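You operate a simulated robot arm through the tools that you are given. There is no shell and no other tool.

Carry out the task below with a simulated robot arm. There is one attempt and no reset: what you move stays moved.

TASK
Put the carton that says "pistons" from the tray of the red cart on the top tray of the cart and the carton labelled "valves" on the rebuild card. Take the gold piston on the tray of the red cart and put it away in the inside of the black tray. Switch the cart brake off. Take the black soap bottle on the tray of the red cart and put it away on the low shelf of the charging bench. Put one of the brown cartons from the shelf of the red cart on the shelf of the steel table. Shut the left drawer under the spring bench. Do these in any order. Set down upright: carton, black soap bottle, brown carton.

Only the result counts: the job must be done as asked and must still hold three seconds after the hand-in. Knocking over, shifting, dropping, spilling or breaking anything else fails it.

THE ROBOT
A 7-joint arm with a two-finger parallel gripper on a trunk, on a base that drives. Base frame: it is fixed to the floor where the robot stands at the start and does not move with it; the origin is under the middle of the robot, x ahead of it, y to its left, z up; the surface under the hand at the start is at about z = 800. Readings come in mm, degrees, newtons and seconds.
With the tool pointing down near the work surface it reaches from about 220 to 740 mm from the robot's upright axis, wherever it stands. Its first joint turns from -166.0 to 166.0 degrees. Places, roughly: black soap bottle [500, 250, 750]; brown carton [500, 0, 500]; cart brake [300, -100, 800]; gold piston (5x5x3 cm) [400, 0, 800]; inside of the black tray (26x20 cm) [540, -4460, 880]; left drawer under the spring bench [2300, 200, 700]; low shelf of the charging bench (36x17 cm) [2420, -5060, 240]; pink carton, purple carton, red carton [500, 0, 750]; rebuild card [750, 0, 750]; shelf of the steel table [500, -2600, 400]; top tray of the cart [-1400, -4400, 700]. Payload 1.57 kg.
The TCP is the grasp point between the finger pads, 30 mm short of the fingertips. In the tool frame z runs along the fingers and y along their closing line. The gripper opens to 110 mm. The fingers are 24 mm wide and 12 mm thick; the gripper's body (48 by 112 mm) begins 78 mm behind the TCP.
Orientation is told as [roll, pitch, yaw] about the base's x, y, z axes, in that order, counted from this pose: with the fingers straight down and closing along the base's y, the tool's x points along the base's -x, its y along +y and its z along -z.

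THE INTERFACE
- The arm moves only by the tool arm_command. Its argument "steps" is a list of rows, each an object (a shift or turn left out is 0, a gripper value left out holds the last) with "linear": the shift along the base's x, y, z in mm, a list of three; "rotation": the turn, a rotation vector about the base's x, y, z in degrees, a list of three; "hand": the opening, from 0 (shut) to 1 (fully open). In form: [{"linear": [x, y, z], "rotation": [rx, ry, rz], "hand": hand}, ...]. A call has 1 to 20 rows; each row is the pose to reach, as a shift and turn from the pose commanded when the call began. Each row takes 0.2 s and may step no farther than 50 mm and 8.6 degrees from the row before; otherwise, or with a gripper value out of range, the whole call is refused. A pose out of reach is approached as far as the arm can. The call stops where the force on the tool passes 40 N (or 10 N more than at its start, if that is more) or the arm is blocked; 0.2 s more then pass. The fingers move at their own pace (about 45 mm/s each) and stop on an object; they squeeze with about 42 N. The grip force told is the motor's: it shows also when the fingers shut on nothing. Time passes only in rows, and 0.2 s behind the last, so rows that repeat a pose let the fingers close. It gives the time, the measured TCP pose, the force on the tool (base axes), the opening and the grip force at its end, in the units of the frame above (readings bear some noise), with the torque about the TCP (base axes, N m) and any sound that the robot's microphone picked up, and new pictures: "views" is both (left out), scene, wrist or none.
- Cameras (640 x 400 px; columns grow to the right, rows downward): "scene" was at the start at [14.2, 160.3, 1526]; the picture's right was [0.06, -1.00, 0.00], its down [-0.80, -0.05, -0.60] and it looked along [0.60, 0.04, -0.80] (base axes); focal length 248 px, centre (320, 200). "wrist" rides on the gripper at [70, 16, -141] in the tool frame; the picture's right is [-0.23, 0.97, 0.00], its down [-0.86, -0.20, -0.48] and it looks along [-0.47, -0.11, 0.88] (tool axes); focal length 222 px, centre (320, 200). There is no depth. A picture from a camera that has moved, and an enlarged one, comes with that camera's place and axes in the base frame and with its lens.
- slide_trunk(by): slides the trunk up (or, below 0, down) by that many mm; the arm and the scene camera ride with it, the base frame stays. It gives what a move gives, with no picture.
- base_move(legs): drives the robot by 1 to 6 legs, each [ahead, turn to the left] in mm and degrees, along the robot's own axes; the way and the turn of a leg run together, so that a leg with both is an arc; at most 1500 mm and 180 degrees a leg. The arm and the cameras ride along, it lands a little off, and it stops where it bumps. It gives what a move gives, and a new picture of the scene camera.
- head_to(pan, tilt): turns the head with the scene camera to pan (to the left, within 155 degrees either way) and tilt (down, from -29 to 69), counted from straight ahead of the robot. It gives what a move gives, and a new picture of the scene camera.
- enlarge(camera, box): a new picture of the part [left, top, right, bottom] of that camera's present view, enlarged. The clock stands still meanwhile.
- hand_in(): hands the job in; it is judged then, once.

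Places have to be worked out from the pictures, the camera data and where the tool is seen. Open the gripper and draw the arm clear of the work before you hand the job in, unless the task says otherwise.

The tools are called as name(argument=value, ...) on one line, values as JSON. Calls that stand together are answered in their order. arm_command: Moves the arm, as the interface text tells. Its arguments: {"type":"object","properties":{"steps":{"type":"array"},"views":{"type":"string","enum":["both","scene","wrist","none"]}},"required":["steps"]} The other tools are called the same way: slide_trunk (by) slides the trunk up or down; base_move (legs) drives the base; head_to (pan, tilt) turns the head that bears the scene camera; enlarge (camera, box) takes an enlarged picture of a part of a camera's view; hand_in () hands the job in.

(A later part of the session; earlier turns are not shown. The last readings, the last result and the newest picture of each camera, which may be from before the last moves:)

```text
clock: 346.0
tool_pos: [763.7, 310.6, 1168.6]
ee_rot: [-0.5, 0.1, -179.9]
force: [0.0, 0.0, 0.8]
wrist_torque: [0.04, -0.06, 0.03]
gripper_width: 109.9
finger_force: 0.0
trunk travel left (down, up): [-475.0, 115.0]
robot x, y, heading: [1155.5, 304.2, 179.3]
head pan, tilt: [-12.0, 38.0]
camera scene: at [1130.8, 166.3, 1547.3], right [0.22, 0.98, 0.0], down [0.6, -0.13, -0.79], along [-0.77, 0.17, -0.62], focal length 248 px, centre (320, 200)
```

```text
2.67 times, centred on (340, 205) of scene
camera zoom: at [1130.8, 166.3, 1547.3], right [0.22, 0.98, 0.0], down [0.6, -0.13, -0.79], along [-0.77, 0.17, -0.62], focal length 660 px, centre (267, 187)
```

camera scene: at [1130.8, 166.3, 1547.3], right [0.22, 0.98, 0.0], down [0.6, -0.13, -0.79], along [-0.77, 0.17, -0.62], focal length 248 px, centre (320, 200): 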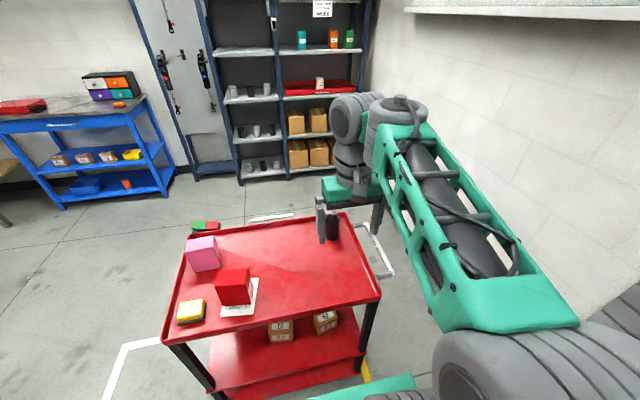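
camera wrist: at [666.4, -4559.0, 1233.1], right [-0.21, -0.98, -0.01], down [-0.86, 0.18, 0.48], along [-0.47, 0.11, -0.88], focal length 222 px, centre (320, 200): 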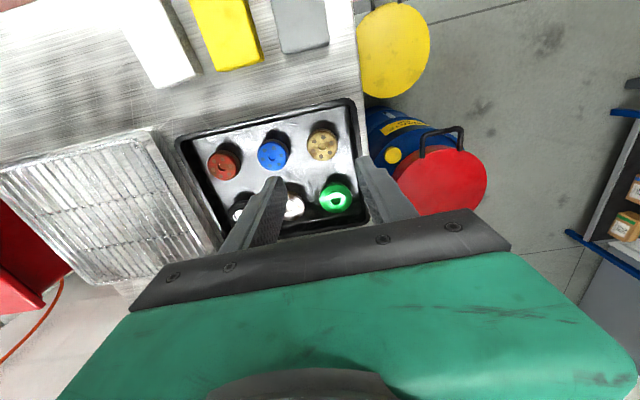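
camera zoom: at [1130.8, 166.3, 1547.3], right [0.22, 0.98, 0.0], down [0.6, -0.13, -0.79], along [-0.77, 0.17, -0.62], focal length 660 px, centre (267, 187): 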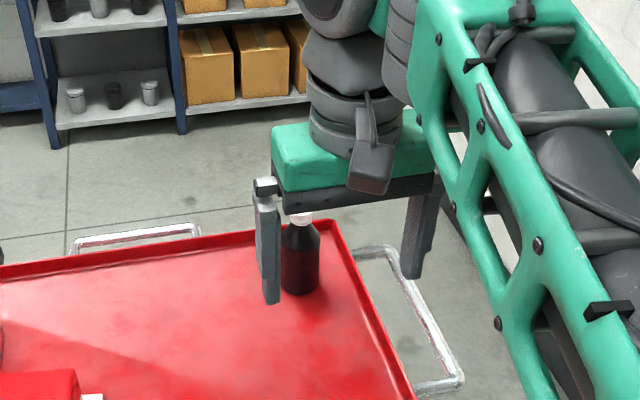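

Bottle base at ≈[451, 372], about 147 tall, ~60 mm across. I'll take it with fingers pitched 45° forward-down; first to a pre-grasp along that diagonal.

arm_command(steps=[{"linear": [-10, 10, -10], "rotation": [0, 8, 0]}, {"linear": [-30, 20, -25], "rotation": [0, 16, 0]}, {"linear": [-55, 30, -45], "rotation": [0, 24, 0]}, {"linear": [-85, 40, -70], "rotation": [0, 32, 0]}, {"linear": [-115, 50, -95], "rotation": [0, 40, 0]}, {"linear": [-145, 61, -120], "rotation": [0, 45, 0]}, {"linear": [-164, 61, -145], "rotation": [0, 45, 0]}, {"linear": [-164, 61, -145], "rotation": [0, 45, 0]}])

```text
clock: 346.8
tool_pos: [711.7, 329.0, 1035.1]
ee_rot: [2.3, -6.6, -179.2]
force: [-0.4, -0.3, -0.9]
wrist_torque: [0.05, 0.06, -0.05]
gripper_width: 110.1
finger_force: 0.0
trunk travel left (down, up): [-475.0, 115.0]
robot x, y, heading: [1157.9, 302.3, 179.5]
head pan, tilt: [-12.0, 38.0]
stopped in row 3: the arm was blocked; the commanded pose is now the measured one
camera scene: at [1132.0, 166.1, 1536.1], right [0.22, 0.98, 0.0], down [0.6, -0.13, -0.79], along [-0.77, 0.17, -0.61], focal length 248 px, centre (320, 200)
camera wrist: at [798.4, 319.3, 1169.2], right [-0.21, -0.98, 0.07], down [-0.8, 0.21, 0.57], along [-0.57, 0.07, -0.82], focal length 222 px, centre (320, 200)
```

scene: 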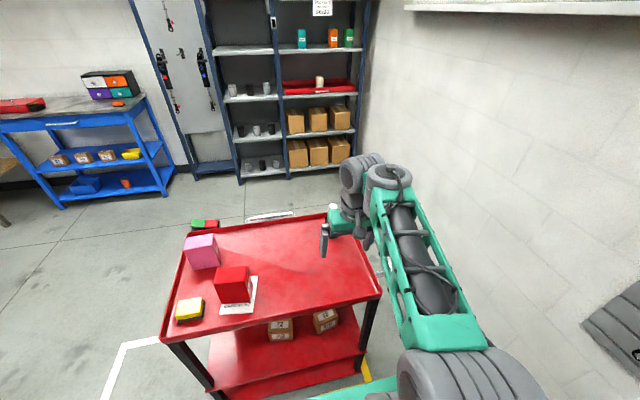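
wrist: 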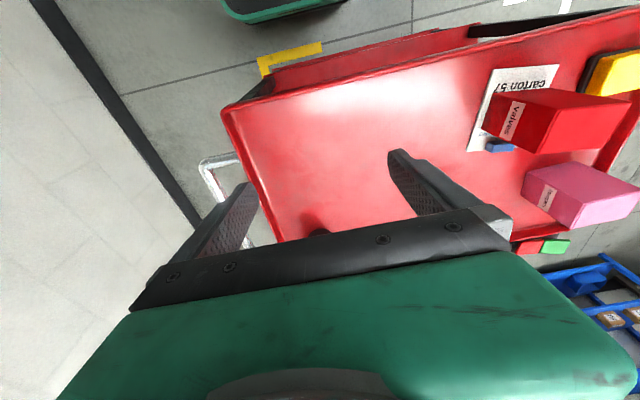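

The arm stalled near the body again. I extend outward first to radius ≈600, then pitch.

arm_command(steps=[{"linear": [-30, 10, 5]}, {"linear": [-60, 20, 15]}, {"linear": [-90, 30, 25]}, {"linear": [-120, 40, 30]}, {"linear": [-140, 43, 30]}, {"linear": [-140, 43, 30]}])

```text
clock: 348.2
tool_pos: [571.3, 371.7, 1074.8]
ee_rot: [2.4, -6.3, -179.2]
force: [0.6, -0.3, -0.4]
wrist_torque: [0.0, -0.02, -0.01]
gripper_width: 110.0
finger_force: 0.0
trunk travel left (down, up): [-475.0, 115.0]
robot x, y, heading: [1156.9, 302.1, 179.6]
head pan, tilt: [-12.0, 38.0]
camera scene: at [1130.5, 166.4, 1547.4], right [0.22, 0.98, 0.0], down [0.6, -0.13, -0.79], along [-0.77, 0.17, -0.62], focal length 248 px, centre (320, 200)
camera wrist: at [657.3, 362.3, 1208.3], right [-0.21, -0.98, 0.07], down [-0.8, 0.21, 0.56], along [-0.56, 0.07, -0.82], focal length 222 px, centre (320, 200)
```

scene: 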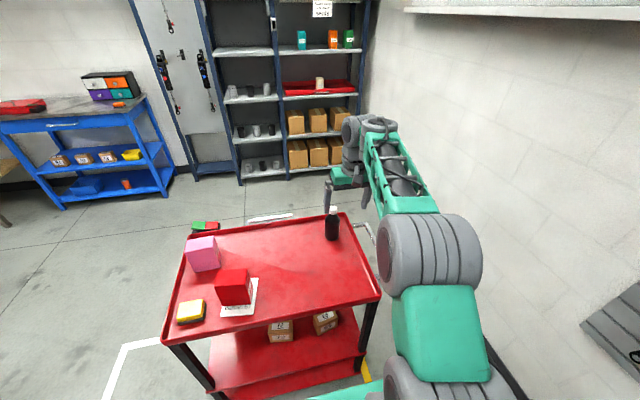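
wrist: 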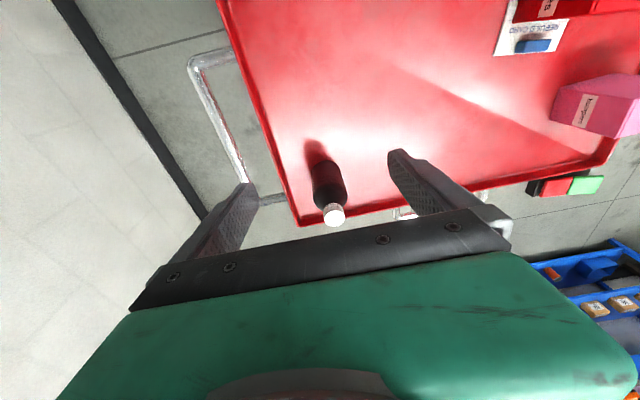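

Extended now and bottle seen ahead. First I fix the small roll/yaw error, then pitch up to 45° in the next call.

arm_command(steps=[{"linear": [5, 0, 0], "rotation": [2.4, 0, -1.06]}, {"linear": [5, 0, 0], "rotation": [2.4, 0, -1.06]}], views="none")

arm_command(steps=[{"linear": [0, 0, 0], "rotation": [0, 8, 0]}, {"linear": [5, 0, -5], "rotation": [0, 16, 0]}, {"linear": [10, 0, -15], "rotation": [0, 24, 0]}, {"linear": [15, 0, -25], "rotation": [0, 32, 0]}, {"linear": [20, 0, -40], "rotation": [0, 38.7, 0]}, {"linear": [20, 0, -50], "rotation": [0, 38.7, 0]}, {"linear": [20, 0, -50], "rotation": [0, 38.7, 0]}])

```text
clock: 348.8
tool_pos: [577.3, 372.7, 1074.8]
ee_rot: [-0.1, -6.4, 179.9]
force: [0.8, 0.3, 0.6]
wrist_torque: [0.03, -0.01, 0.02]
gripper_width: 110.0
finger_force: 0.0
trunk travel left (down, up): [-475.0, 115.0]
robot x, y, heading: [1157.9, 301.6, 179.4]
head pan, tilt: [-12.0, 38.0]
```

```text
clock: 350.4
tool_pos: [596.6, 372.7, 1022.4]
ee_rot: [0.1, -45.0, 179.8]
force: [0.5, -0.1, 0.1]
wrist_torque: [-0.01, 0.0, 0.01]
gripper_width: 109.9
finger_force: 0.1
trunk travel left (down, up): [-475.0, 115.0]
robot x, y, heading: [1154.0, 306.5, 179.7]
head pan, tilt: [-12.0, 38.0]
camera scene: at [1130.4, 166.4, 1547.3], right [0.22, 0.98, 0.0], down [0.6, -0.13, -0.79], along [-0.77, 0.17, -0.62], focal length 248 px, centre (320, 200)
camera wrist: at [746.7, 355.9, 1072.7], right [-0.16, -0.97, 0.16], down [-0.26, 0.2, 0.94], along [-0.95, 0.11, -0.29], focal length 222 px, centre (320, 200)
```

scene: 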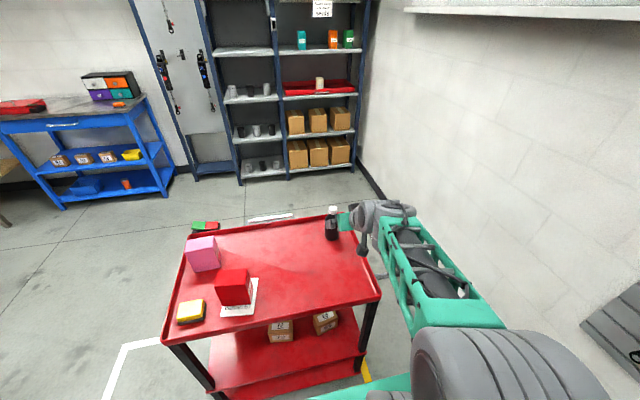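
wrist: 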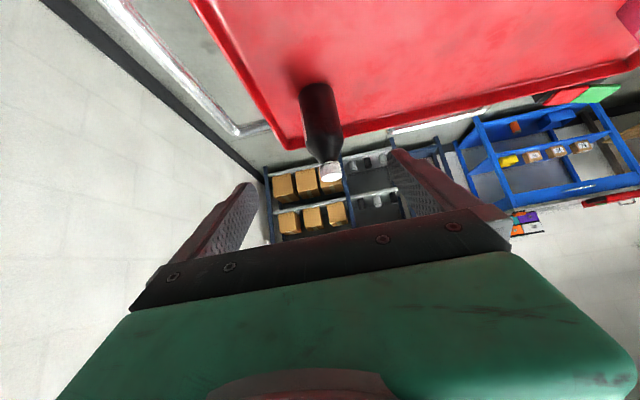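

Aligned: bottle axis at y≈369, x≈452. I advance down the 45° diagonal to straddle it.

arm_command(steps=[{"linear": [-28, -4, -28]}, {"linear": [-56, -4, -56]}, {"linear": [-84, -4, -85]}, {"linear": [-110, -4, -112]}, {"linear": [-110, -4, -112]}])

```text
clock: 351.6
tool_pos: [485.0, 368.9, 908.4]
ee_rot: [0.1, -45.1, 180.0]
force: [-0.4, 0.7, 0.2]
wrist_torque: [0.05, 0.02, -0.01]
gripper_width: 109.9
finger_force: 0.1
trunk travel left (down, up): [-475.0, 115.0]
robot x, y, heading: [1156.6, 299.9, 179.5]
head pan, tilt: [-12.0, 38.0]
camera scene: at [1130.1, 166.5, 1547.3], right [0.22, 0.98, 0.0], down [0.6, -0.13, -0.79], along [-0.77, 0.17, -0.62], focal length 248 px, centre (320, 200)
camera wrist: at [635.5, 351.5, 960.8], right [-0.16, -0.97, 0.16], down [-0.26, 0.2, 0.94], along [-0.95, 0.11, -0.29], focal length 222 px, centre (320, 200)
```

scene: 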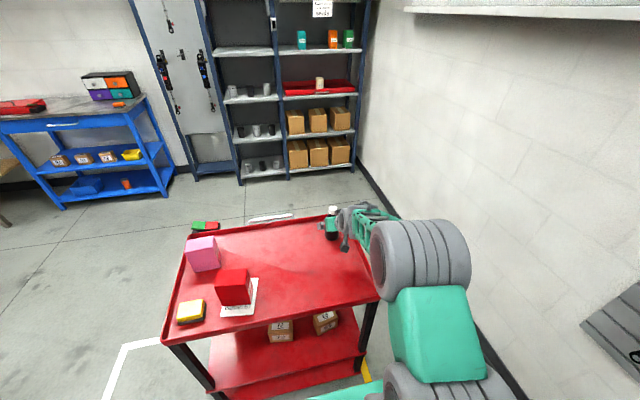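
wrist: 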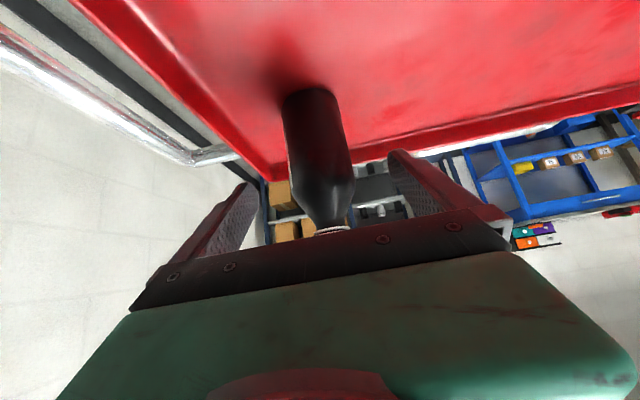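

The bottle stands centred between the fingers with the cap clear above the palm. I advance the last 47 mm and close.

arm_command(steps=[{"linear": [-16, 0, -16]}, {"linear": [-32, 0, -33]}, {"linear": [-32, 0, -33]}, {"linear": [-32, 0, -33], "hand": 0}, {"linear": [-32, 0, -33], "hand": 0}, {"linear": [-32, 0, -33], "hand": 0}, {"linear": [-32, 0, -33], "hand": 0}, {"linear": [-32, 0, -33], "hand": 0}, {"linear": [-32, 0, -33], "hand": 0}])

```text
clock: 353.6
tool_pos: [453.8, 367.5, 878.2]
ee_rot: [0.0, -45.1, 179.8]
force: [-0.5, 0.8, 0.4]
wrist_torque: [0.08, 0.02, 0.0]
gripper_width: 58.4
finger_force: 42.0
trunk travel left (down, up): [-475.0, 115.0]
robot x, y, heading: [1158.1, 301.1, 179.4]
head pan, tilt: [-12.0, 38.0]
camera scene: at [1130.4, 166.5, 1547.3], right [0.22, 0.98, 0.0], down [0.6, -0.13, -0.79], along [-0.77, 0.17, -0.62], focal length 248 px, centre (320, 200)
camera wrist: at [604.0, 351.5, 929.0], right [-0.16, -0.97, 0.16], down [-0.26, 0.2, 0.94], along [-0.95, 0.11, -0.29], focal length 222 px, centre (320, 200)
```

scene: 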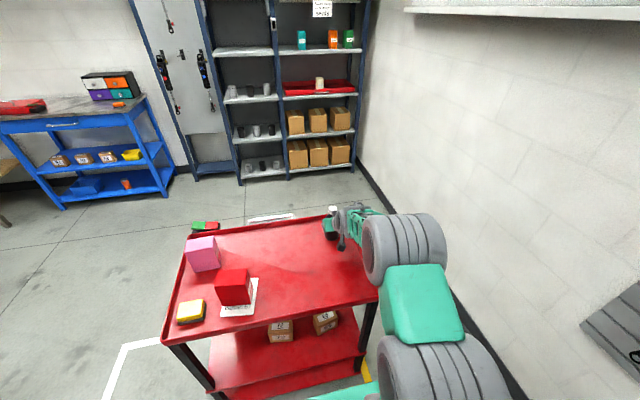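
wrist: 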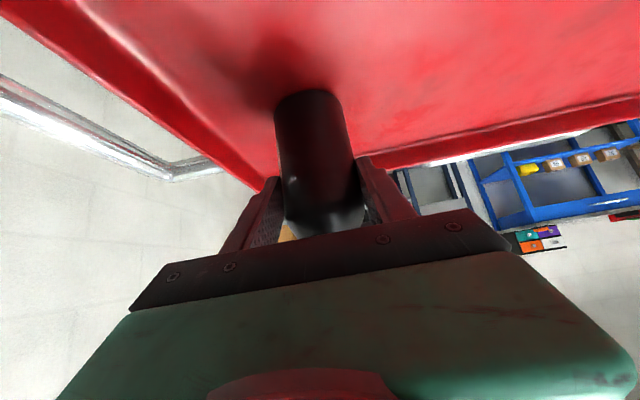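

Gripped at 58.4 mm, TCP 78 mm above the bottle's base. I lift straight up and check the hold.

arm_command(steps=[{"linear": [0, 0, 10]}, {"linear": [0, 0, 30]}, {"linear": [0, 0, 70]}, {"linear": [0, 0, 110]}, {"linear": [0, 0, 150]}, {"linear": [0, 0, 150]}])

```text
clock: 355.0
tool_pos: [456.4, 367.8, 1028.2]
ee_rot: [0.1, -45.0, 179.9]
force: [0.5, 0.3, -3.1]
wrist_torque: [-0.01, -0.05, 0.02]
gripper_width: 58.2
finger_force: 42.1
trunk travel left (down, up): [-475.0, 115.0]
robot x, y, heading: [1154.2, 300.0, 179.6]
head pan, tilt: [-12.0, 38.0]
camera scene: at [1130.4, 166.4, 1547.3], right [0.22, 0.98, 0.0], down [0.6, -0.13, -0.79], along [-0.77, 0.17, -0.62], focal length 248 px, centre (320, 200)
camera wrist: at [606.7, 351.5, 1079.1], right [-0.16, -0.97, 0.16], down [-0.27, 0.2, 0.94], along [-0.95, 0.11, -0.29], focal length 222 px, centre (320, 200)
```

scene: 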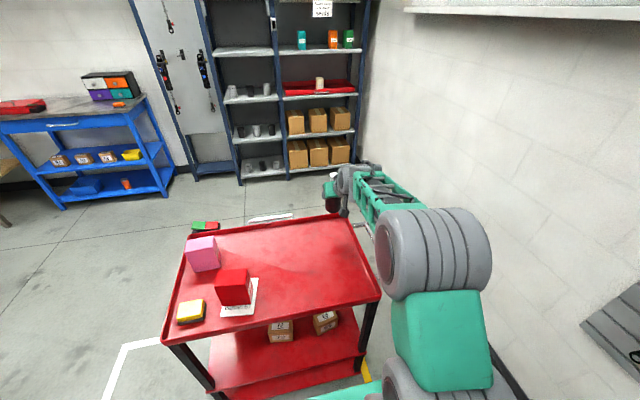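
wrist: 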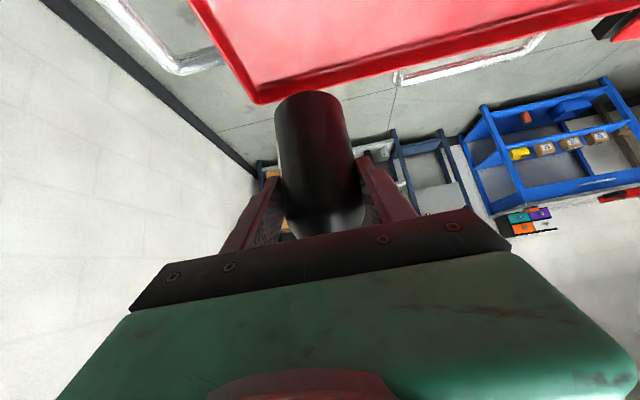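

Held firmly. I draw the arm in a little over the tray, then back off and drive the southern lane again.

arm_command(steps=[{"linear": [35, -15, 10]}, {"linear": [70, -30, 20]}, {"linear": [105, -45, 20]}, {"linear": [105, -45, 20]}], views="none")

base_move(legs=[[-600, 0], [0, 90.5], [1500, 0]])

```text
clock: 356.0
tool_pos: [562.8, 322.6, 1048.6]
ee_rot: [0.1, -45.0, 179.7]
force: [0.5, 0.0, -3.4]
wrist_torque: [0.0, -0.02, -0.01]
gripper_width: 58.1
finger_force: 41.5
trunk travel left (down, up): [-475.0, 115.0]
robot x, y, heading: [1156.6, 303.2, 179.8]
head pan, tilt: [-12.0, 38.0]
```

```text
clock: 370.1
tool_pos: [1746.2, -1769.4, 1047.0]
ee_rot: [0.1, -45.1, -88.8]
force: [0.5, -0.9, -3.5]
wrist_torque: [0.05, -0.05, 0.01]
gripper_width: 58.2
finger_force: 41.9
trunk travel left (down, up): [-475.0, 115.0]
robot x, y, heading: [1752.0, -1176.4, -89.3]
head pan, tilt: [-12.0, 38.0]
camera scene: at [1891.5, -1197.0, 1547.3], right [-0.98, 0.19, 0.0], down [0.12, 0.6, -0.79], along [-0.15, -0.77, -0.62], focal length 248 px, centre (320, 200)
```

scene: 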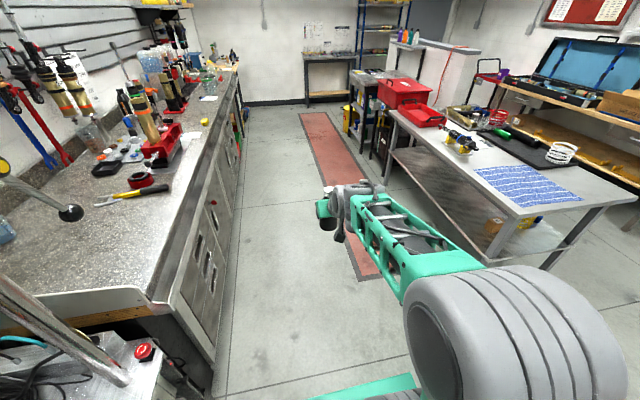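

Next I go on south about 3.87 m, angling slightly west, then turn left to face the charging bench.

base_move(legs=[[0, -2.9], [1500, 0], [1500, 0], [870, 0]])

```text
clock: 389.3
tool_pos: [1431.5, -5658.0, 1046.3]
ee_rot: [0.0, -45.1, -94.8]
force: [-0.9, -0.2, -3.7]
wrist_torque: [0.03, -0.05, 0.02]
gripper_width: 58.3
finger_force: 41.9
trunk travel left (down, up): [-475.0, 115.0]
robot x, y, heading: [1502.1, -5066.3, -95.0]
head pan, tilt: [-12.0, 38.0]
camera scene: at [1635.1, -5104.2, 1547.3], right [-0.96, 0.3, 0.0], down [0.18, 0.59, -0.79], along [-0.23, -0.75, -0.62], focal length 248 px, centre (320, 200)
```

scene: 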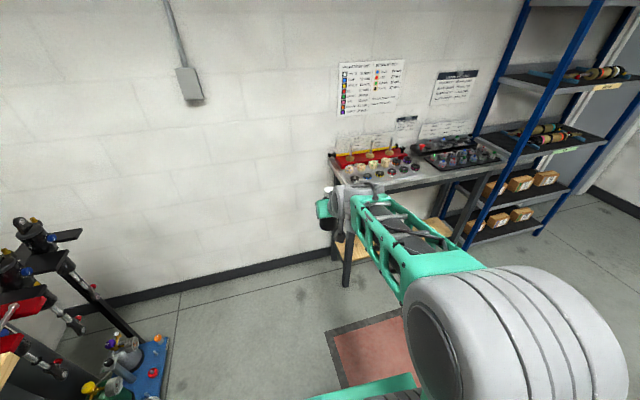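

At [1502, −5066]. I turn left 95° to face the charging bench and view it with the trunk lowered.

base_move(legs=[[0, 95]])

slide_trunk(by=-400)

slide_trunk(by=-75)

head_to(pan=0, tilt=35)

enlarge(camera="scene", box=[200, 100, 460, 300])

```text
clock: 393.7
tool_pos: [2094.2, -5073.9, 1047.4]
ee_rot: [0.1, -44.9, 1.4]
force: [-0.3, 0.4, -3.4]
wrist_torque: [-0.03, 0.05, -0.01]
gripper_width: 58.0
finger_force: 41.8
trunk travel left (down, up): [-475.0, 115.0]
robot x, y, heading: [1500.7, -5069.9, 1.0]
head pan, tilt: [-12.0, 38.0]
camera scene: at [1523.5, -4930.0, 1547.3], right [-0.19, -0.98, 0.0], down [-0.6, 0.12, -0.79], along [0.77, -0.15, -0.62], focal length 248 px, centre (320, 200)
```

scene: 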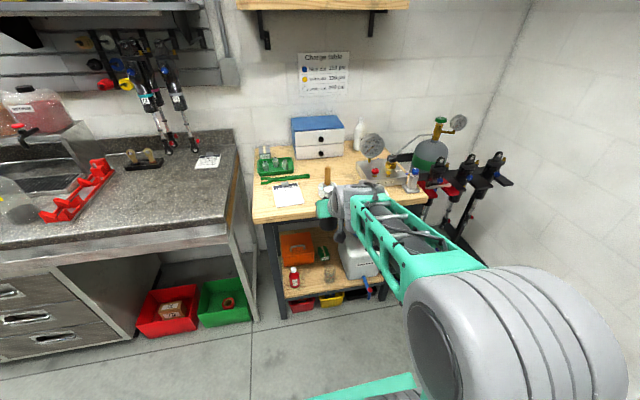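

```text
clock: 397.6
tool_pos: [2093.0, -5074.3, 647.1]
ee_rot: [0.1, -45.0, 1.4]
force: [0.3, 0.2, -1.8]
wrist_torque: [0.01, 0.04, 0.01]
gripper_width: 58.4
finger_force: 42.0
trunk travel left (down, up): [-75.0, 515.0]
robot x, y, heading: [1502.0, -5069.2, 1.0]
head pan, tilt: [-12.0, 38.0]
```

```text
clock: 398.7
tool_pos: [2093.7, -5072.7, 573.2]
ee_rot: [0.1, -45.1, 1.4]
force: [0.8, 0.1, -3.3]
wrist_torque: [0.03, 0.07, 0.01]
gripper_width: 58.3
finger_force: 42.1
trunk travel left (down, up): [0.0, 590.0]
robot x, y, heading: [1502.5, -5067.2, 1.0]
head pan, tilt: [-12.0, 38.0]
```

```text
clock: 399.4
tool_pos: [2094.8, -5074.1, 572.9]
ee_rot: [0.1, -45.0, 1.4]
force: [0.2, 0.1, -4.2]
wrist_torque: [0.01, 0.02, -0.02]
gripper_width: 58.4
finger_force: 42.3
trunk travel left (down, up): [0.0, 590.0]
robot x, y, heading: [1501.2, -5068.3, 1.1]
head pan, tilt: [0.0, 35.0]
camera scene: at [1526.8, -4912.1, 1076.9], right [0.02, -1.0, 0.0], down [-0.57, -0.01, -0.82], along [0.82, 0.01, -0.57], focal length 248 px, centre (320, 200)
```

scene: 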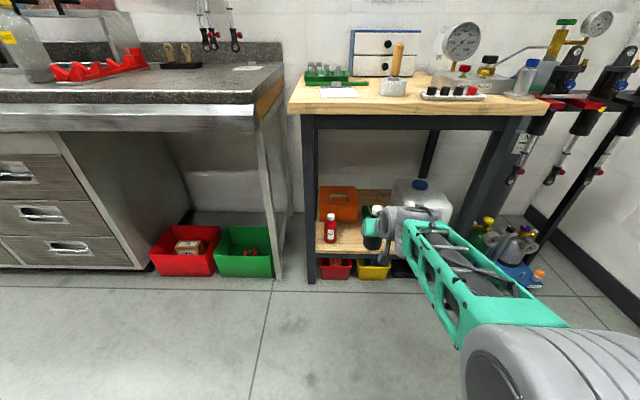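

```text
2.00 times, centred on (330, 200) of scene
camera zoom: at [1526.8, -4912.1, 1076.9], right [0.02, -1.0, 0.0], down [-0.57, -0.01, -0.82], along [0.82, 0.01, -0.57], focal length 495 px, centre (300, 200)
```

zoom: 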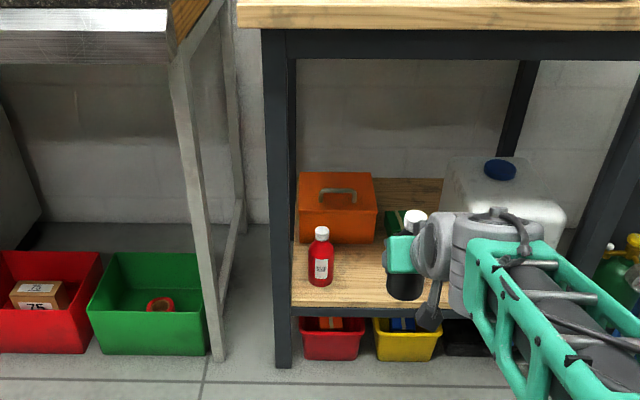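

Shelf z≈215, red bottle edge at y≈−4976. I check the wrist view for the jar.

arm_command(steps=[{"linear": [0, 8, -20]}, {"linear": [0, 16, -50]}, {"linear": [0, 24, -90]}, {"linear": [0, 24, -120]}, {"linear": [0, 24, -120]}])

```text
clock: 400.6
tool_pos: [2094.3, -5050.9, 452.4]
ee_rot: [0.1, -45.1, 1.4]
force: [-0.2, -1.2, -3.9]
wrist_torque: [0.02, 0.07, 0.02]
gripper_width: 58.2
finger_force: 42.5
trunk travel left (down, up): [0.0, 590.0]
robot x, y, heading: [1503.7, -5068.2, 1.1]
head pan, tilt: [0.0, 35.0]
camera scene: at [1526.8, -4912.1, 1076.9], right [0.02, -1.0, 0.0], down [-0.57, -0.01, -0.82], along [0.82, 0.01, -0.57], focal length 248 px, centre (320, 200)
camera wrist: at [1945.1, -5038.0, 503.1], right [0.14, 0.98, 0.16], down [0.27, -0.19, 0.94], along [0.95, -0.08, -0.29], focal length 222 px, centre (320, 200)
```

scene: 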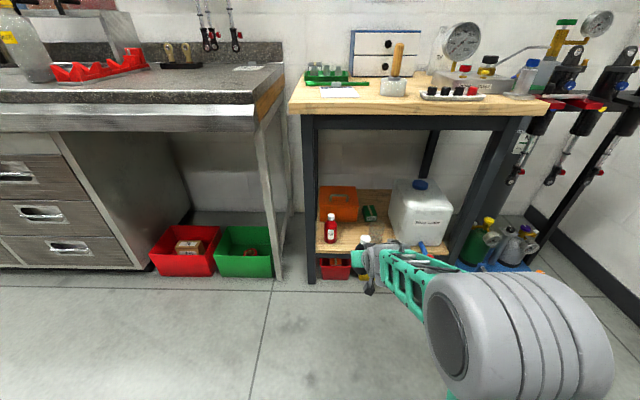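
wrist: 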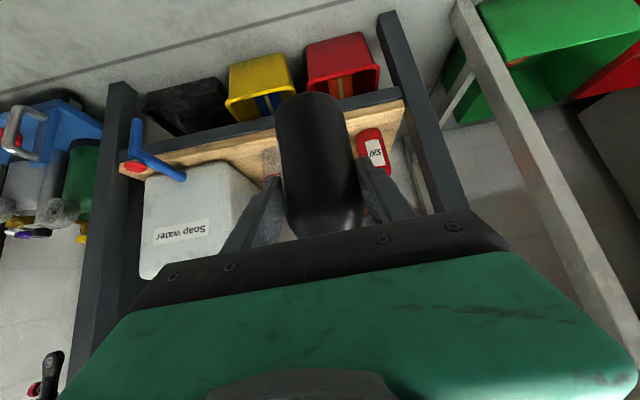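

I enlarge both views to pin the jar's position.

enlarge(camera="wrist", box=[220, 80, 440, 230])

enlarge(camera="scene", box=[290, 160, 470, 300])

```text
2.67 times, centred on (330, 155) of wrist
camera zoom: at [1945.1, -5038.0, 503.1], right [0.14, 0.98, 0.16], down [0.27, -0.19, 0.94], along [0.95, -0.08, -0.29], focal length 592 px, centre (293, 320)
```

zoom: 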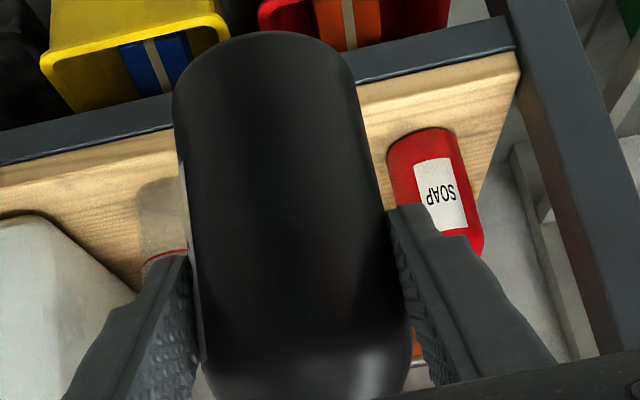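

```text
2.86 times, centred on (380, 230) of scene
camera zoom: at [1526.8, -4912.1, 1076.9], right [0.02, -1.0, 0.0], down [-0.57, -0.01, -0.82], along [0.82, 0.01, -0.57], focal length 707 px, centre (149, 114)
```

zoom: 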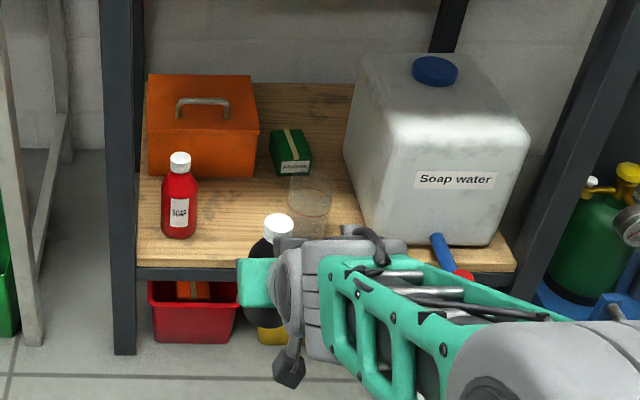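

Gap between red bottle (y≥−4979) and jar (y≤−5139) is 160 mm, centre −5059. I lower the bottle to about 22 mm above shelf height in front of the bench.

arm_command(steps=[{"linear": [0, -4, -35]}, {"linear": [0, -8, -70]}, {"linear": [0, -11, -105]}, {"linear": [0, -11, -137]}, {"linear": [0, -11, -137]}])

```text
clock: 401.8
tool_pos: [2092.4, -5062.4, 315.3]
ee_rot: [0.1, -45.1, 1.4]
force: [-0.2, 0.4, -3.0]
wrist_torque: [-0.02, 0.05, 0.0]
gripper_width: 58.2
finger_force: 41.5
trunk travel left (down, up): [0.0, 590.0]
robot x, y, heading: [1498.9, -5067.7, 1.1]
head pan, tilt: [0.0, 35.0]
camera scene: at [1526.8, -4912.1, 1076.9], right [0.02, -1.0, 0.0], down [-0.57, -0.01, -0.82], along [0.82, 0.01, -0.57], focal length 248 px, centre (320, 200)
camera wrist: at [1943.2, -5049.5, 366.2], right [0.14, 0.98, 0.16], down [0.27, -0.19, 0.94], along [0.95, -0.08, -0.29], focal length 222 px, centre (320, 200)
```

scene: 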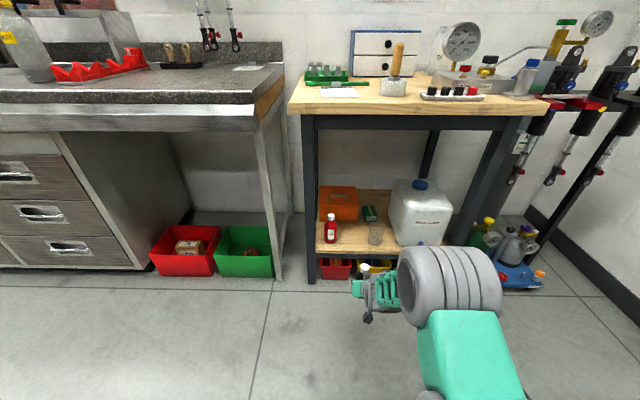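
wrist: 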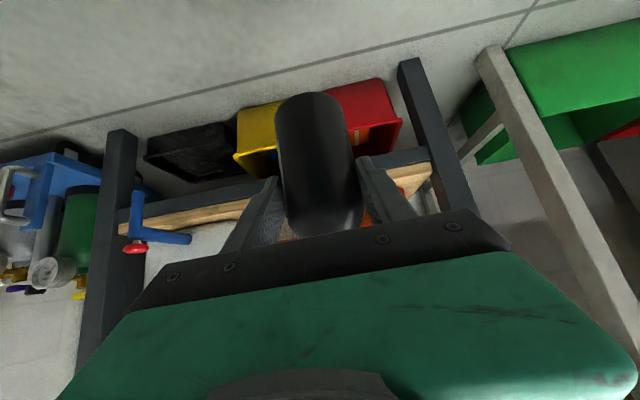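

Now the jar and red bottle are unobstructed in the scene; I enlarge to confirm the gap.

enlarge(camera="scene", box=[300, 170, 460, 290])

```text
3.33 times, centred on (380, 230) of scene
camera zoom: at [1526.8, -4912.1, 1076.9], right [0.02, -1.0, 0.0], down [-0.57, -0.01, -0.82], along [0.82, 0.01, -0.57], focal length 825 px, centre (120, 100)
```

zoom: 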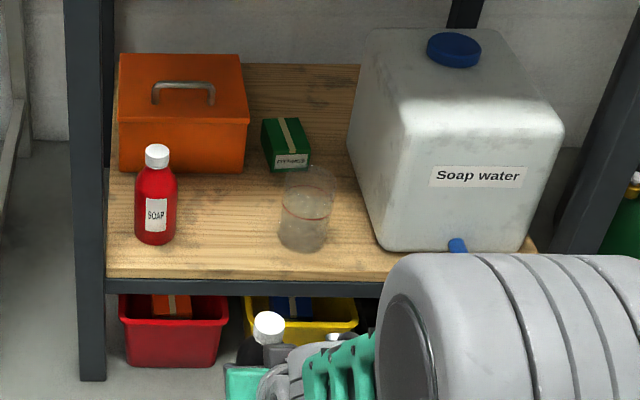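

Gap −4978…−5128, centre −5053; shelf front edge x≈2320. I drive 190 mm forward, stopping just short of the shelf edge, and check clearances.

base_move(legs=[[190, 0]])

arm_command(steps=[{"linear": [0, 4, 8]}, {"linear": [0, 4, 8]}])

enlarge(camera="scene", box=[300, 190, 460, 310])

```text
clock: 403.4
tool_pos: [2278.7, -5059.9, 315.1]
ee_rot: [0.1, -45.1, 1.3]
force: [-0.1, -0.2, -2.8]
wrist_torque: [0.04, 0.04, -0.01]
gripper_width: 58.1
finger_force: 41.9
trunk travel left (down, up): [0.0, 590.0]
robot x, y, heading: [1686.0, -5065.0, 0.9]
head pan, tilt: [0.0, 35.0]
camera scene: at [1713.0, -4909.1, 1076.9], right [0.02, -1.0, 0.0], down [-0.57, -0.01, -0.82], along [0.82, 0.01, -0.57], focal length 248 px, centre (320, 200)
```

scene: 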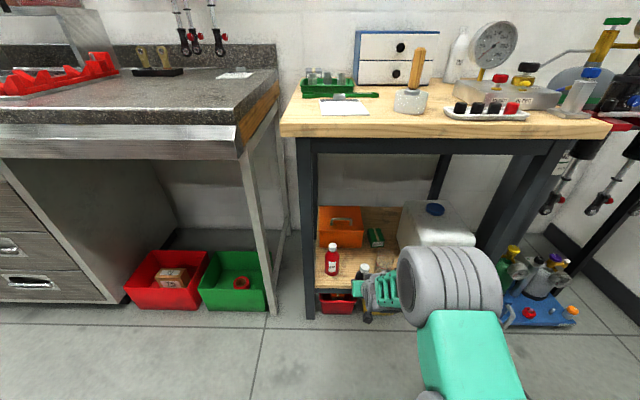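

```text
clock: 404.0
tool_pos: [2277.6, -5054.9, 325.2]
ee_rot: [0.2, -45.0, 1.3]
force: [0.0, -0.2, -3.0]
wrist_torque: [-0.01, 0.03, 0.02]
gripper_width: 58.1
finger_force: 42.5
trunk travel left (down, up): [0.0, 590.0]
robot x, y, heading: [1686.5, -5066.4, 0.9]
head pan, tilt: [0.0, 35.0]
camera scene: at [1713.0, -4909.1, 1076.9], right [0.02, -1.0, 0.0], down [-0.57, -0.01, -0.82], along [0.82, 0.01, -0.57], focal length 248 px, centre (320, 200)
camera wrist: at [2128.9, -5043.3, 375.2], right [0.14, 0.98, 0.16], down [0.27, -0.19, 0.94], along [0.95, -0.09, -0.29], focal length 222 px, centre (320, 200)
```

scene: 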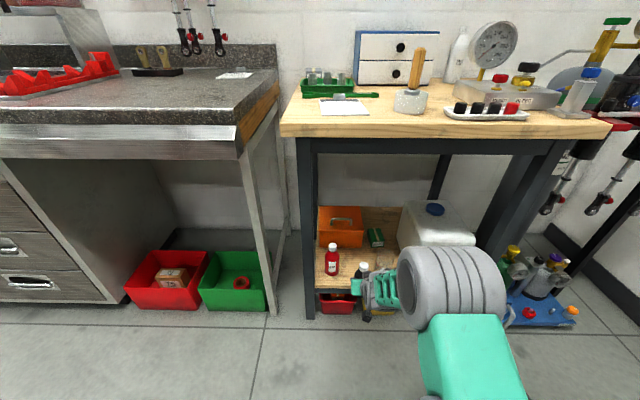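
wrist: 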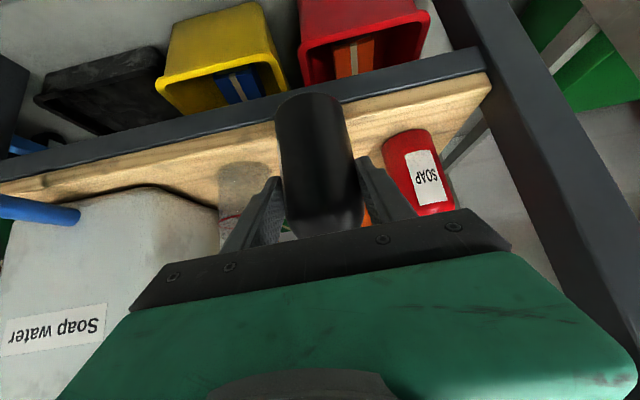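

```text
3.33 times, centred on (380, 250) of scene
camera zoom: at [1713.0, -4909.1, 1076.9], right [0.02, -1.0, 0.0], down [-0.57, -0.01, -0.82], along [0.82, 0.01, -0.57], focal length 825 px, centre (120, 33)
```

zoom: 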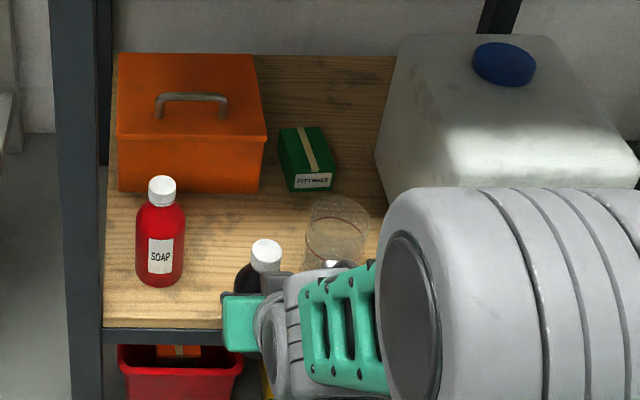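

The bottle is lined up between red bottle and jar, about 30 mm above the shelf. I drive 108 mm ahead to bring it over the shelf.

base_move(legs=[[108, 0]])

arm_command(steps=[{"linear": [0, 0, -3]}, {"linear": [0, 0, -6]}])

enlarge(camera="scene", box=[300, 190, 460, 310])

enlarge(camera="wrist", box=[160, 60, 480, 240])

```text
clock: 405.2
tool_pos: [2388.6, -5052.9, 323.4]
ee_rot: [0.1, -45.0, 1.4]
force: [1.0, 0.5, -2.4]
wrist_torque: [-0.03, 0.05, 0.01]
gripper_width: 58.1
finger_force: 42.2
trunk travel left (down, up): [0.0, 590.0]
robot x, y, heading: [1797.1, -5066.9, 0.7]
head pan, tilt: [0.0, 35.0]
camera scene: at [1823.3, -4907.2, 1076.9], right [0.02, -1.0, 0.0], down [-0.57, -0.01, -0.82], along [0.82, 0.01, -0.57], focal length 248 px, centre (320, 200)
```

scene: 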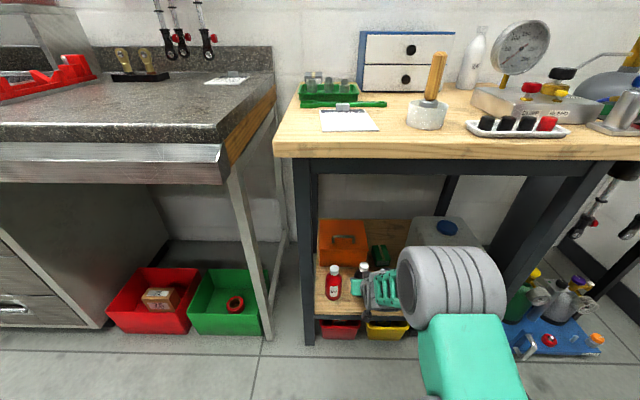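

```text
clock: 405.8
tool_pos: [2389.9, -5053.0, 317.7]
ee_rot: [0.0, -45.1, 1.3]
force: [-1.5, 0.6, -1.1]
wrist_torque: [0.0, 0.02, 0.0]
gripper_width: 58.0
finger_force: 41.5
trunk travel left (down, up): [0.0, 590.0]
robot x, y, heading: [1796.3, -5063.6, 0.9]
head pan, tilt: [0.0, 35.0]
camera scene: at [1823.1, -4907.2, 1077.0], right [0.02, -1.0, 0.0], down [-0.57, -0.01, -0.82], along [0.82, 0.01, -0.57], focal length 248 px, centre (320, 200)
camera wrist: at [2239.8, -5040.6, 369.4], right [0.14, 0.98, 0.16], down [0.27, -0.19, 0.94], along [0.95, -0.08, -0.29], focal length 222 px, centre (320, 200)
```

scene: 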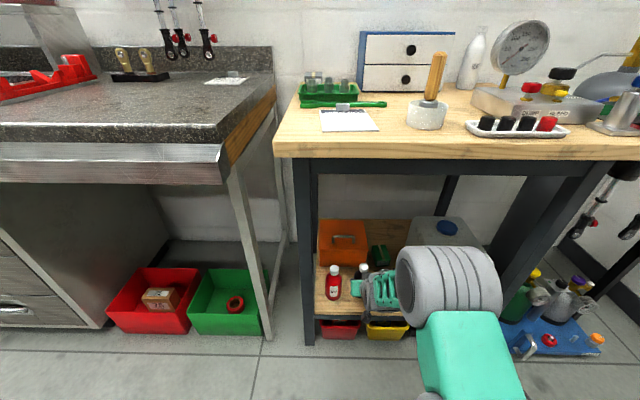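
wrist: 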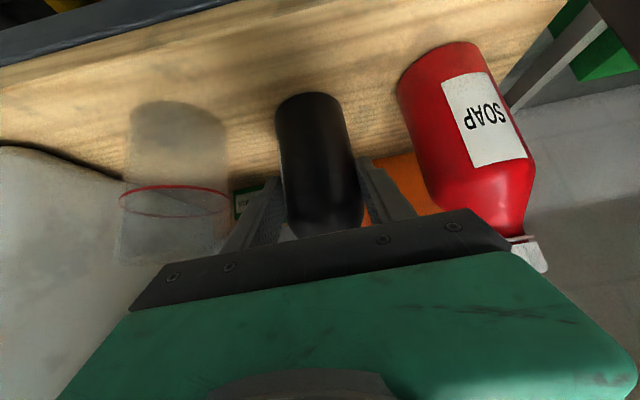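

```text
3.33 times, centred on (380, 250) of scene
camera zoom: at [1823.1, -4907.2, 1077.0], right [0.02, -1.0, 0.0], down [-0.57, -0.01, -0.82], along [0.82, 0.01, -0.57], focal length 825 px, centre (120, 33)
```

zoom: 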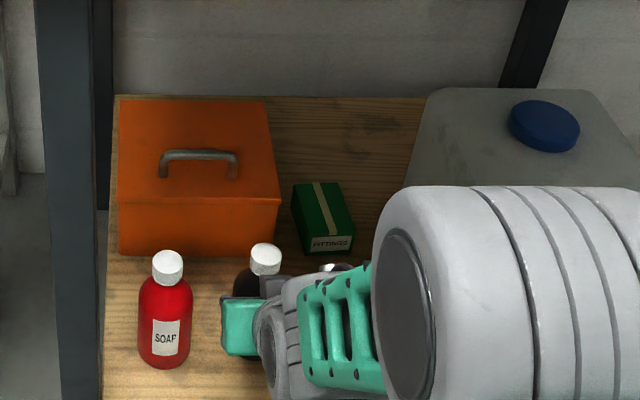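

```text
2.00 times, centred on (320, 150) of wrist
camera zoom: at [2239.8, -5040.6, 369.4], right [0.14, 0.98, 0.16], down [0.27, -0.19, 0.94], along [0.95, -0.08, -0.29], focal length 444 px, centre (320, 300)
```

zoom: 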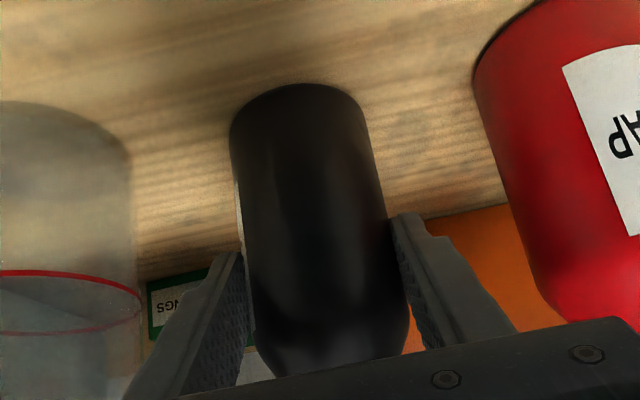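

Both neighbours are clear of the hand. I lower in small steps until the bottle touches the shelf (expected TCP ≈293).

arm_command(steps=[{"linear": [0, 0, -6]}, {"linear": [0, 0, -12]}, {"linear": [0, 0, -15]}, {"linear": [0, 0, -18]}, {"linear": [0, 0, -21]}, {"linear": [0, 0, -24]}, {"linear": [0, 0, -27]}, {"linear": [0, 0, -30]}], views="wrist")

```text
clock: 406.3
tool_pos: [2395.2, -5053.8, 317.8]
ee_rot: [0.0, -46.2, 1.4]
force: [-1.4, -0.5, 11.4]
wrist_torque: [0.0, 0.23, 0.04]
gripper_width: 58.4
finger_force: 42.1
trunk travel left (down, up): [0.0, 590.0]
robot x, y, heading: [1792.9, -5064.8, 0.9]
head pan, tilt: [0.0, 35.0]
stopped in row 2: the force on the tool passed its limit at 42 N (the readings are from after the stop); the commanded pose is now the measured one
camera wrist: at [2244.8, -5040.6, 365.3], right [0.13, 0.98, 0.16], down [0.25, -0.19, 0.95], along [0.96, -0.08, -0.27], focal length 222 px, centre (320, 200)
```

wrist: 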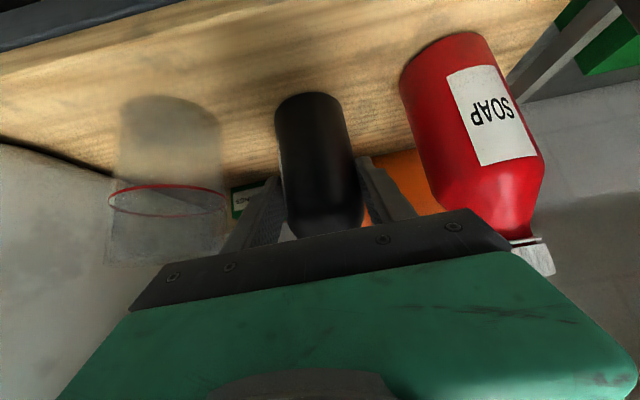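

Contact came at TCP 318, so the shelf is at z≈240 and the bottle stands on it. I straighten the 1° pitch error with a 1 mm relief, then check.

arm_command(steps=[{"linear": [-3, 0, 1], "rotation": [0, 1.1, 0]}, {"linear": [-3, 0, 1], "rotation": [0, 1.1, 0]}], views="wrist")

```text
clock: 406.9
tool_pos: [2392.5, -5052.8, 316.7]
ee_rot: [0.0, -45.0, 1.4]
force: [6.4, 0.4, 12.3]
wrist_torque: [-0.03, -1.09, -0.02]
gripper_width: 58.5
finger_force: 41.8
trunk travel left (down, up): [0.0, 590.0]
robot x, y, heading: [1794.4, -5063.6, 1.1]
head pan, tilt: [0.0, 35.0]
camera wrist: at [2242.9, -5040.5, 368.9], right [0.14, 0.98, 0.16], down [0.27, -0.19, 0.94], along [0.95, -0.08, -0.29], focal length 222 px, centre (320, 200)
```

wrist: 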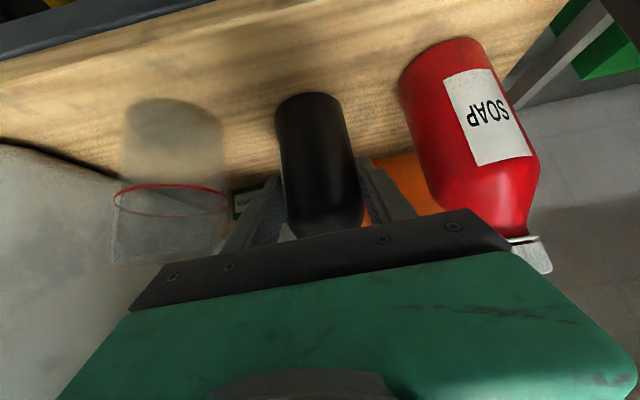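

There is still side load, so I raise 3 mm to free it, then let it down squarely.

arm_command(steps=[{"linear": [0, 0, 3]}, {"linear": [0, 0, 3]}], views="none")

```text
clock: 407.5
tool_pos: [2388.9, -5052.1, 318.2]
ee_rot: [0.0, -44.7, 1.5]
force: [3.9, 0.2, 5.7]
wrist_torque: [0.01, -0.63, -0.01]
gripper_width: 58.0
finger_force: 41.8
trunk travel left (down, up): [0.0, 590.0]
robot x, y, heading: [1796.4, -5064.2, 0.8]
head pan, tilt: [0.0, 35.0]
```

A light contact remains on one edge (tilt ≈1°). I raise 2 mm more so that load vanishes, then release.

arm_command(steps=[{"linear": [0, 0, 2]}, {"linear": [0, 0, 2]}], views="wrist")

```text
clock: 408.1
tool_pos: [2388.8, -5053.9, 318.2]
ee_rot: [0.1, -44.5, 1.5]
force: [-0.5, 0.4, -4.2]
wrist_torque: [0.0, 0.06, -0.02]
gripper_width: 58.3
finger_force: 42.0
trunk travel left (down, up): [0.0, 590.0]
robot x, y, heading: [1799.8, -5065.2, 1.3]
head pan, tilt: [0.0, 35.0]
camera wrist: at [2240.1, -5040.6, 371.0], right [0.14, 0.98, 0.16], down [0.28, -0.19, 0.94], along [0.95, -0.08, -0.3], focal length 222 px, centre (320, 200)
```

wrist: 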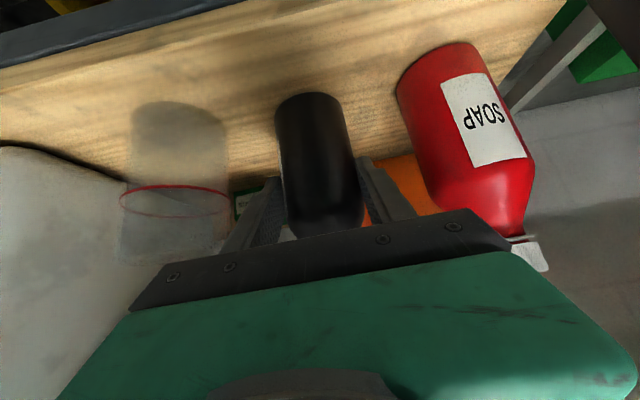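

Free now, hovering about 1–2 mm over the shelf. I lower 1.5 mm and open slightly.

arm_command(steps=[{"linear": [0, 0, -1.5]}, {"linear": [0, 0, -1.5], "hand": 0.6}, {"linear": [0, 0, -1.5], "hand": 0.68}, {"linear": [0, 0, -1.5], "hand": 0.68}])

```text
clock: 409.1
tool_pos: [2390.1, -5053.3, 318.5]
ee_rot: [0.1, -44.8, 1.4]
force: [-0.5, 0.5, -0.4]
wrist_torque: [0.01, 0.0, -0.01]
gripper_width: 74.6
finger_force: 0.0
trunk travel left (down, up): [0.0, 590.0]
robot x, y, heading: [1795.7, -5067.4, 0.7]
head pan, tilt: [0.0, 35.0]
camera scene: at [1823.0, -4907.2, 1076.9], right [0.02, -1.0, 0.0], down [-0.57, -0.01, -0.82], along [0.82, 0.01, -0.57], focal length 248 px, centre (320, 200)
camera wrist: at [2241.4, -5040.5, 370.7], right [0.14, 0.98, 0.16], down [0.28, -0.19, 0.94], along [0.95, -0.08, -0.3], focal length 222 px, centre (320, 200)
```

scene: 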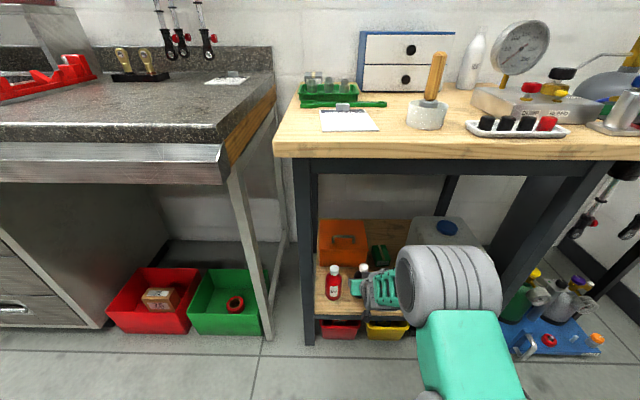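
wrist: 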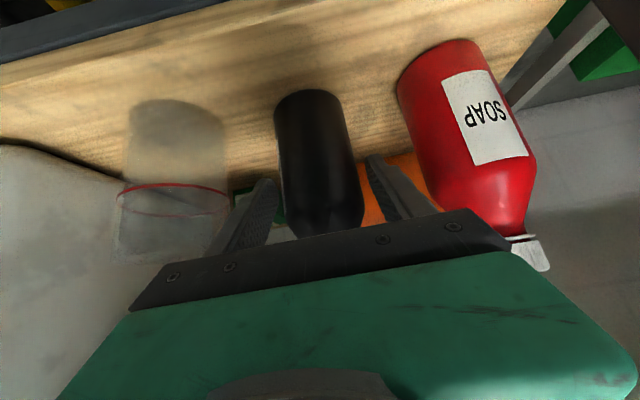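

Released; the bottle stands by itself. I withdraw along the finger axis.

arm_command(steps=[{"linear": [-10, 0, 10]}, {"linear": [-30, -0.5, 30]}, {"linear": [-60, -1.5, 60]}, {"linear": [-90, -2, 90]}, {"linear": [-120, -3, 115]}, {"linear": [-120, -3, 115]}])

enlarge(camera="scene", box=[300, 210, 420, 310])

```text
clock: 410.5
tool_pos: [2269.6, -5057.7, 434.4]
ee_rot: [0.1, -44.7, 1.4]
force: [-0.2, 0.2, 0.2]
wrist_torque: [-0.01, -0.01, -0.01]
gripper_width: 75.0
finger_force: 0.0
trunk travel left (down, up): [0.0, 590.0]
robot x, y, heading: [1797.0, -5063.9, 0.8]
head pan, tilt: [0.0, 35.0]
camera scene: at [1823.0, -4907.2, 1076.9], right [0.02, -1.0, 0.0], down [-0.57, -0.01, -0.82], along [0.82, 0.01, -0.57], focal length 248 px, centre (320, 200)
camera wrist: at [2120.1, -5044.7, 487.0], right [0.14, 0.98, 0.16], down [0.28, -0.19, 0.94], along [0.95, -0.08, -0.3], focal length 222 px, centre (320, 200)
```

scene: 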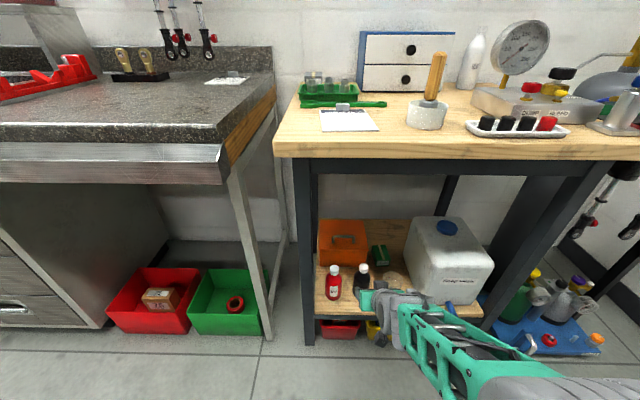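
wrist: 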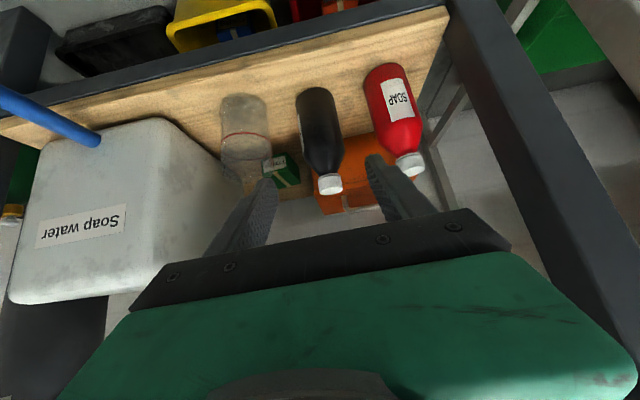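

```text
4.00 times, centred on (360, 260) of scene
camera zoom: at [1823.0, -4907.2, 1076.9], right [0.02, -1.0, 0.0], down [-0.57, -0.01, -0.82], along [0.82, 0.01, -0.57], focal length 990 px, centre (160, -40)
```

zoom: 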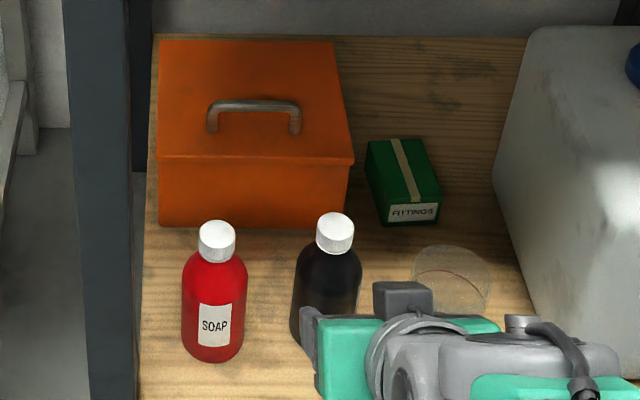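

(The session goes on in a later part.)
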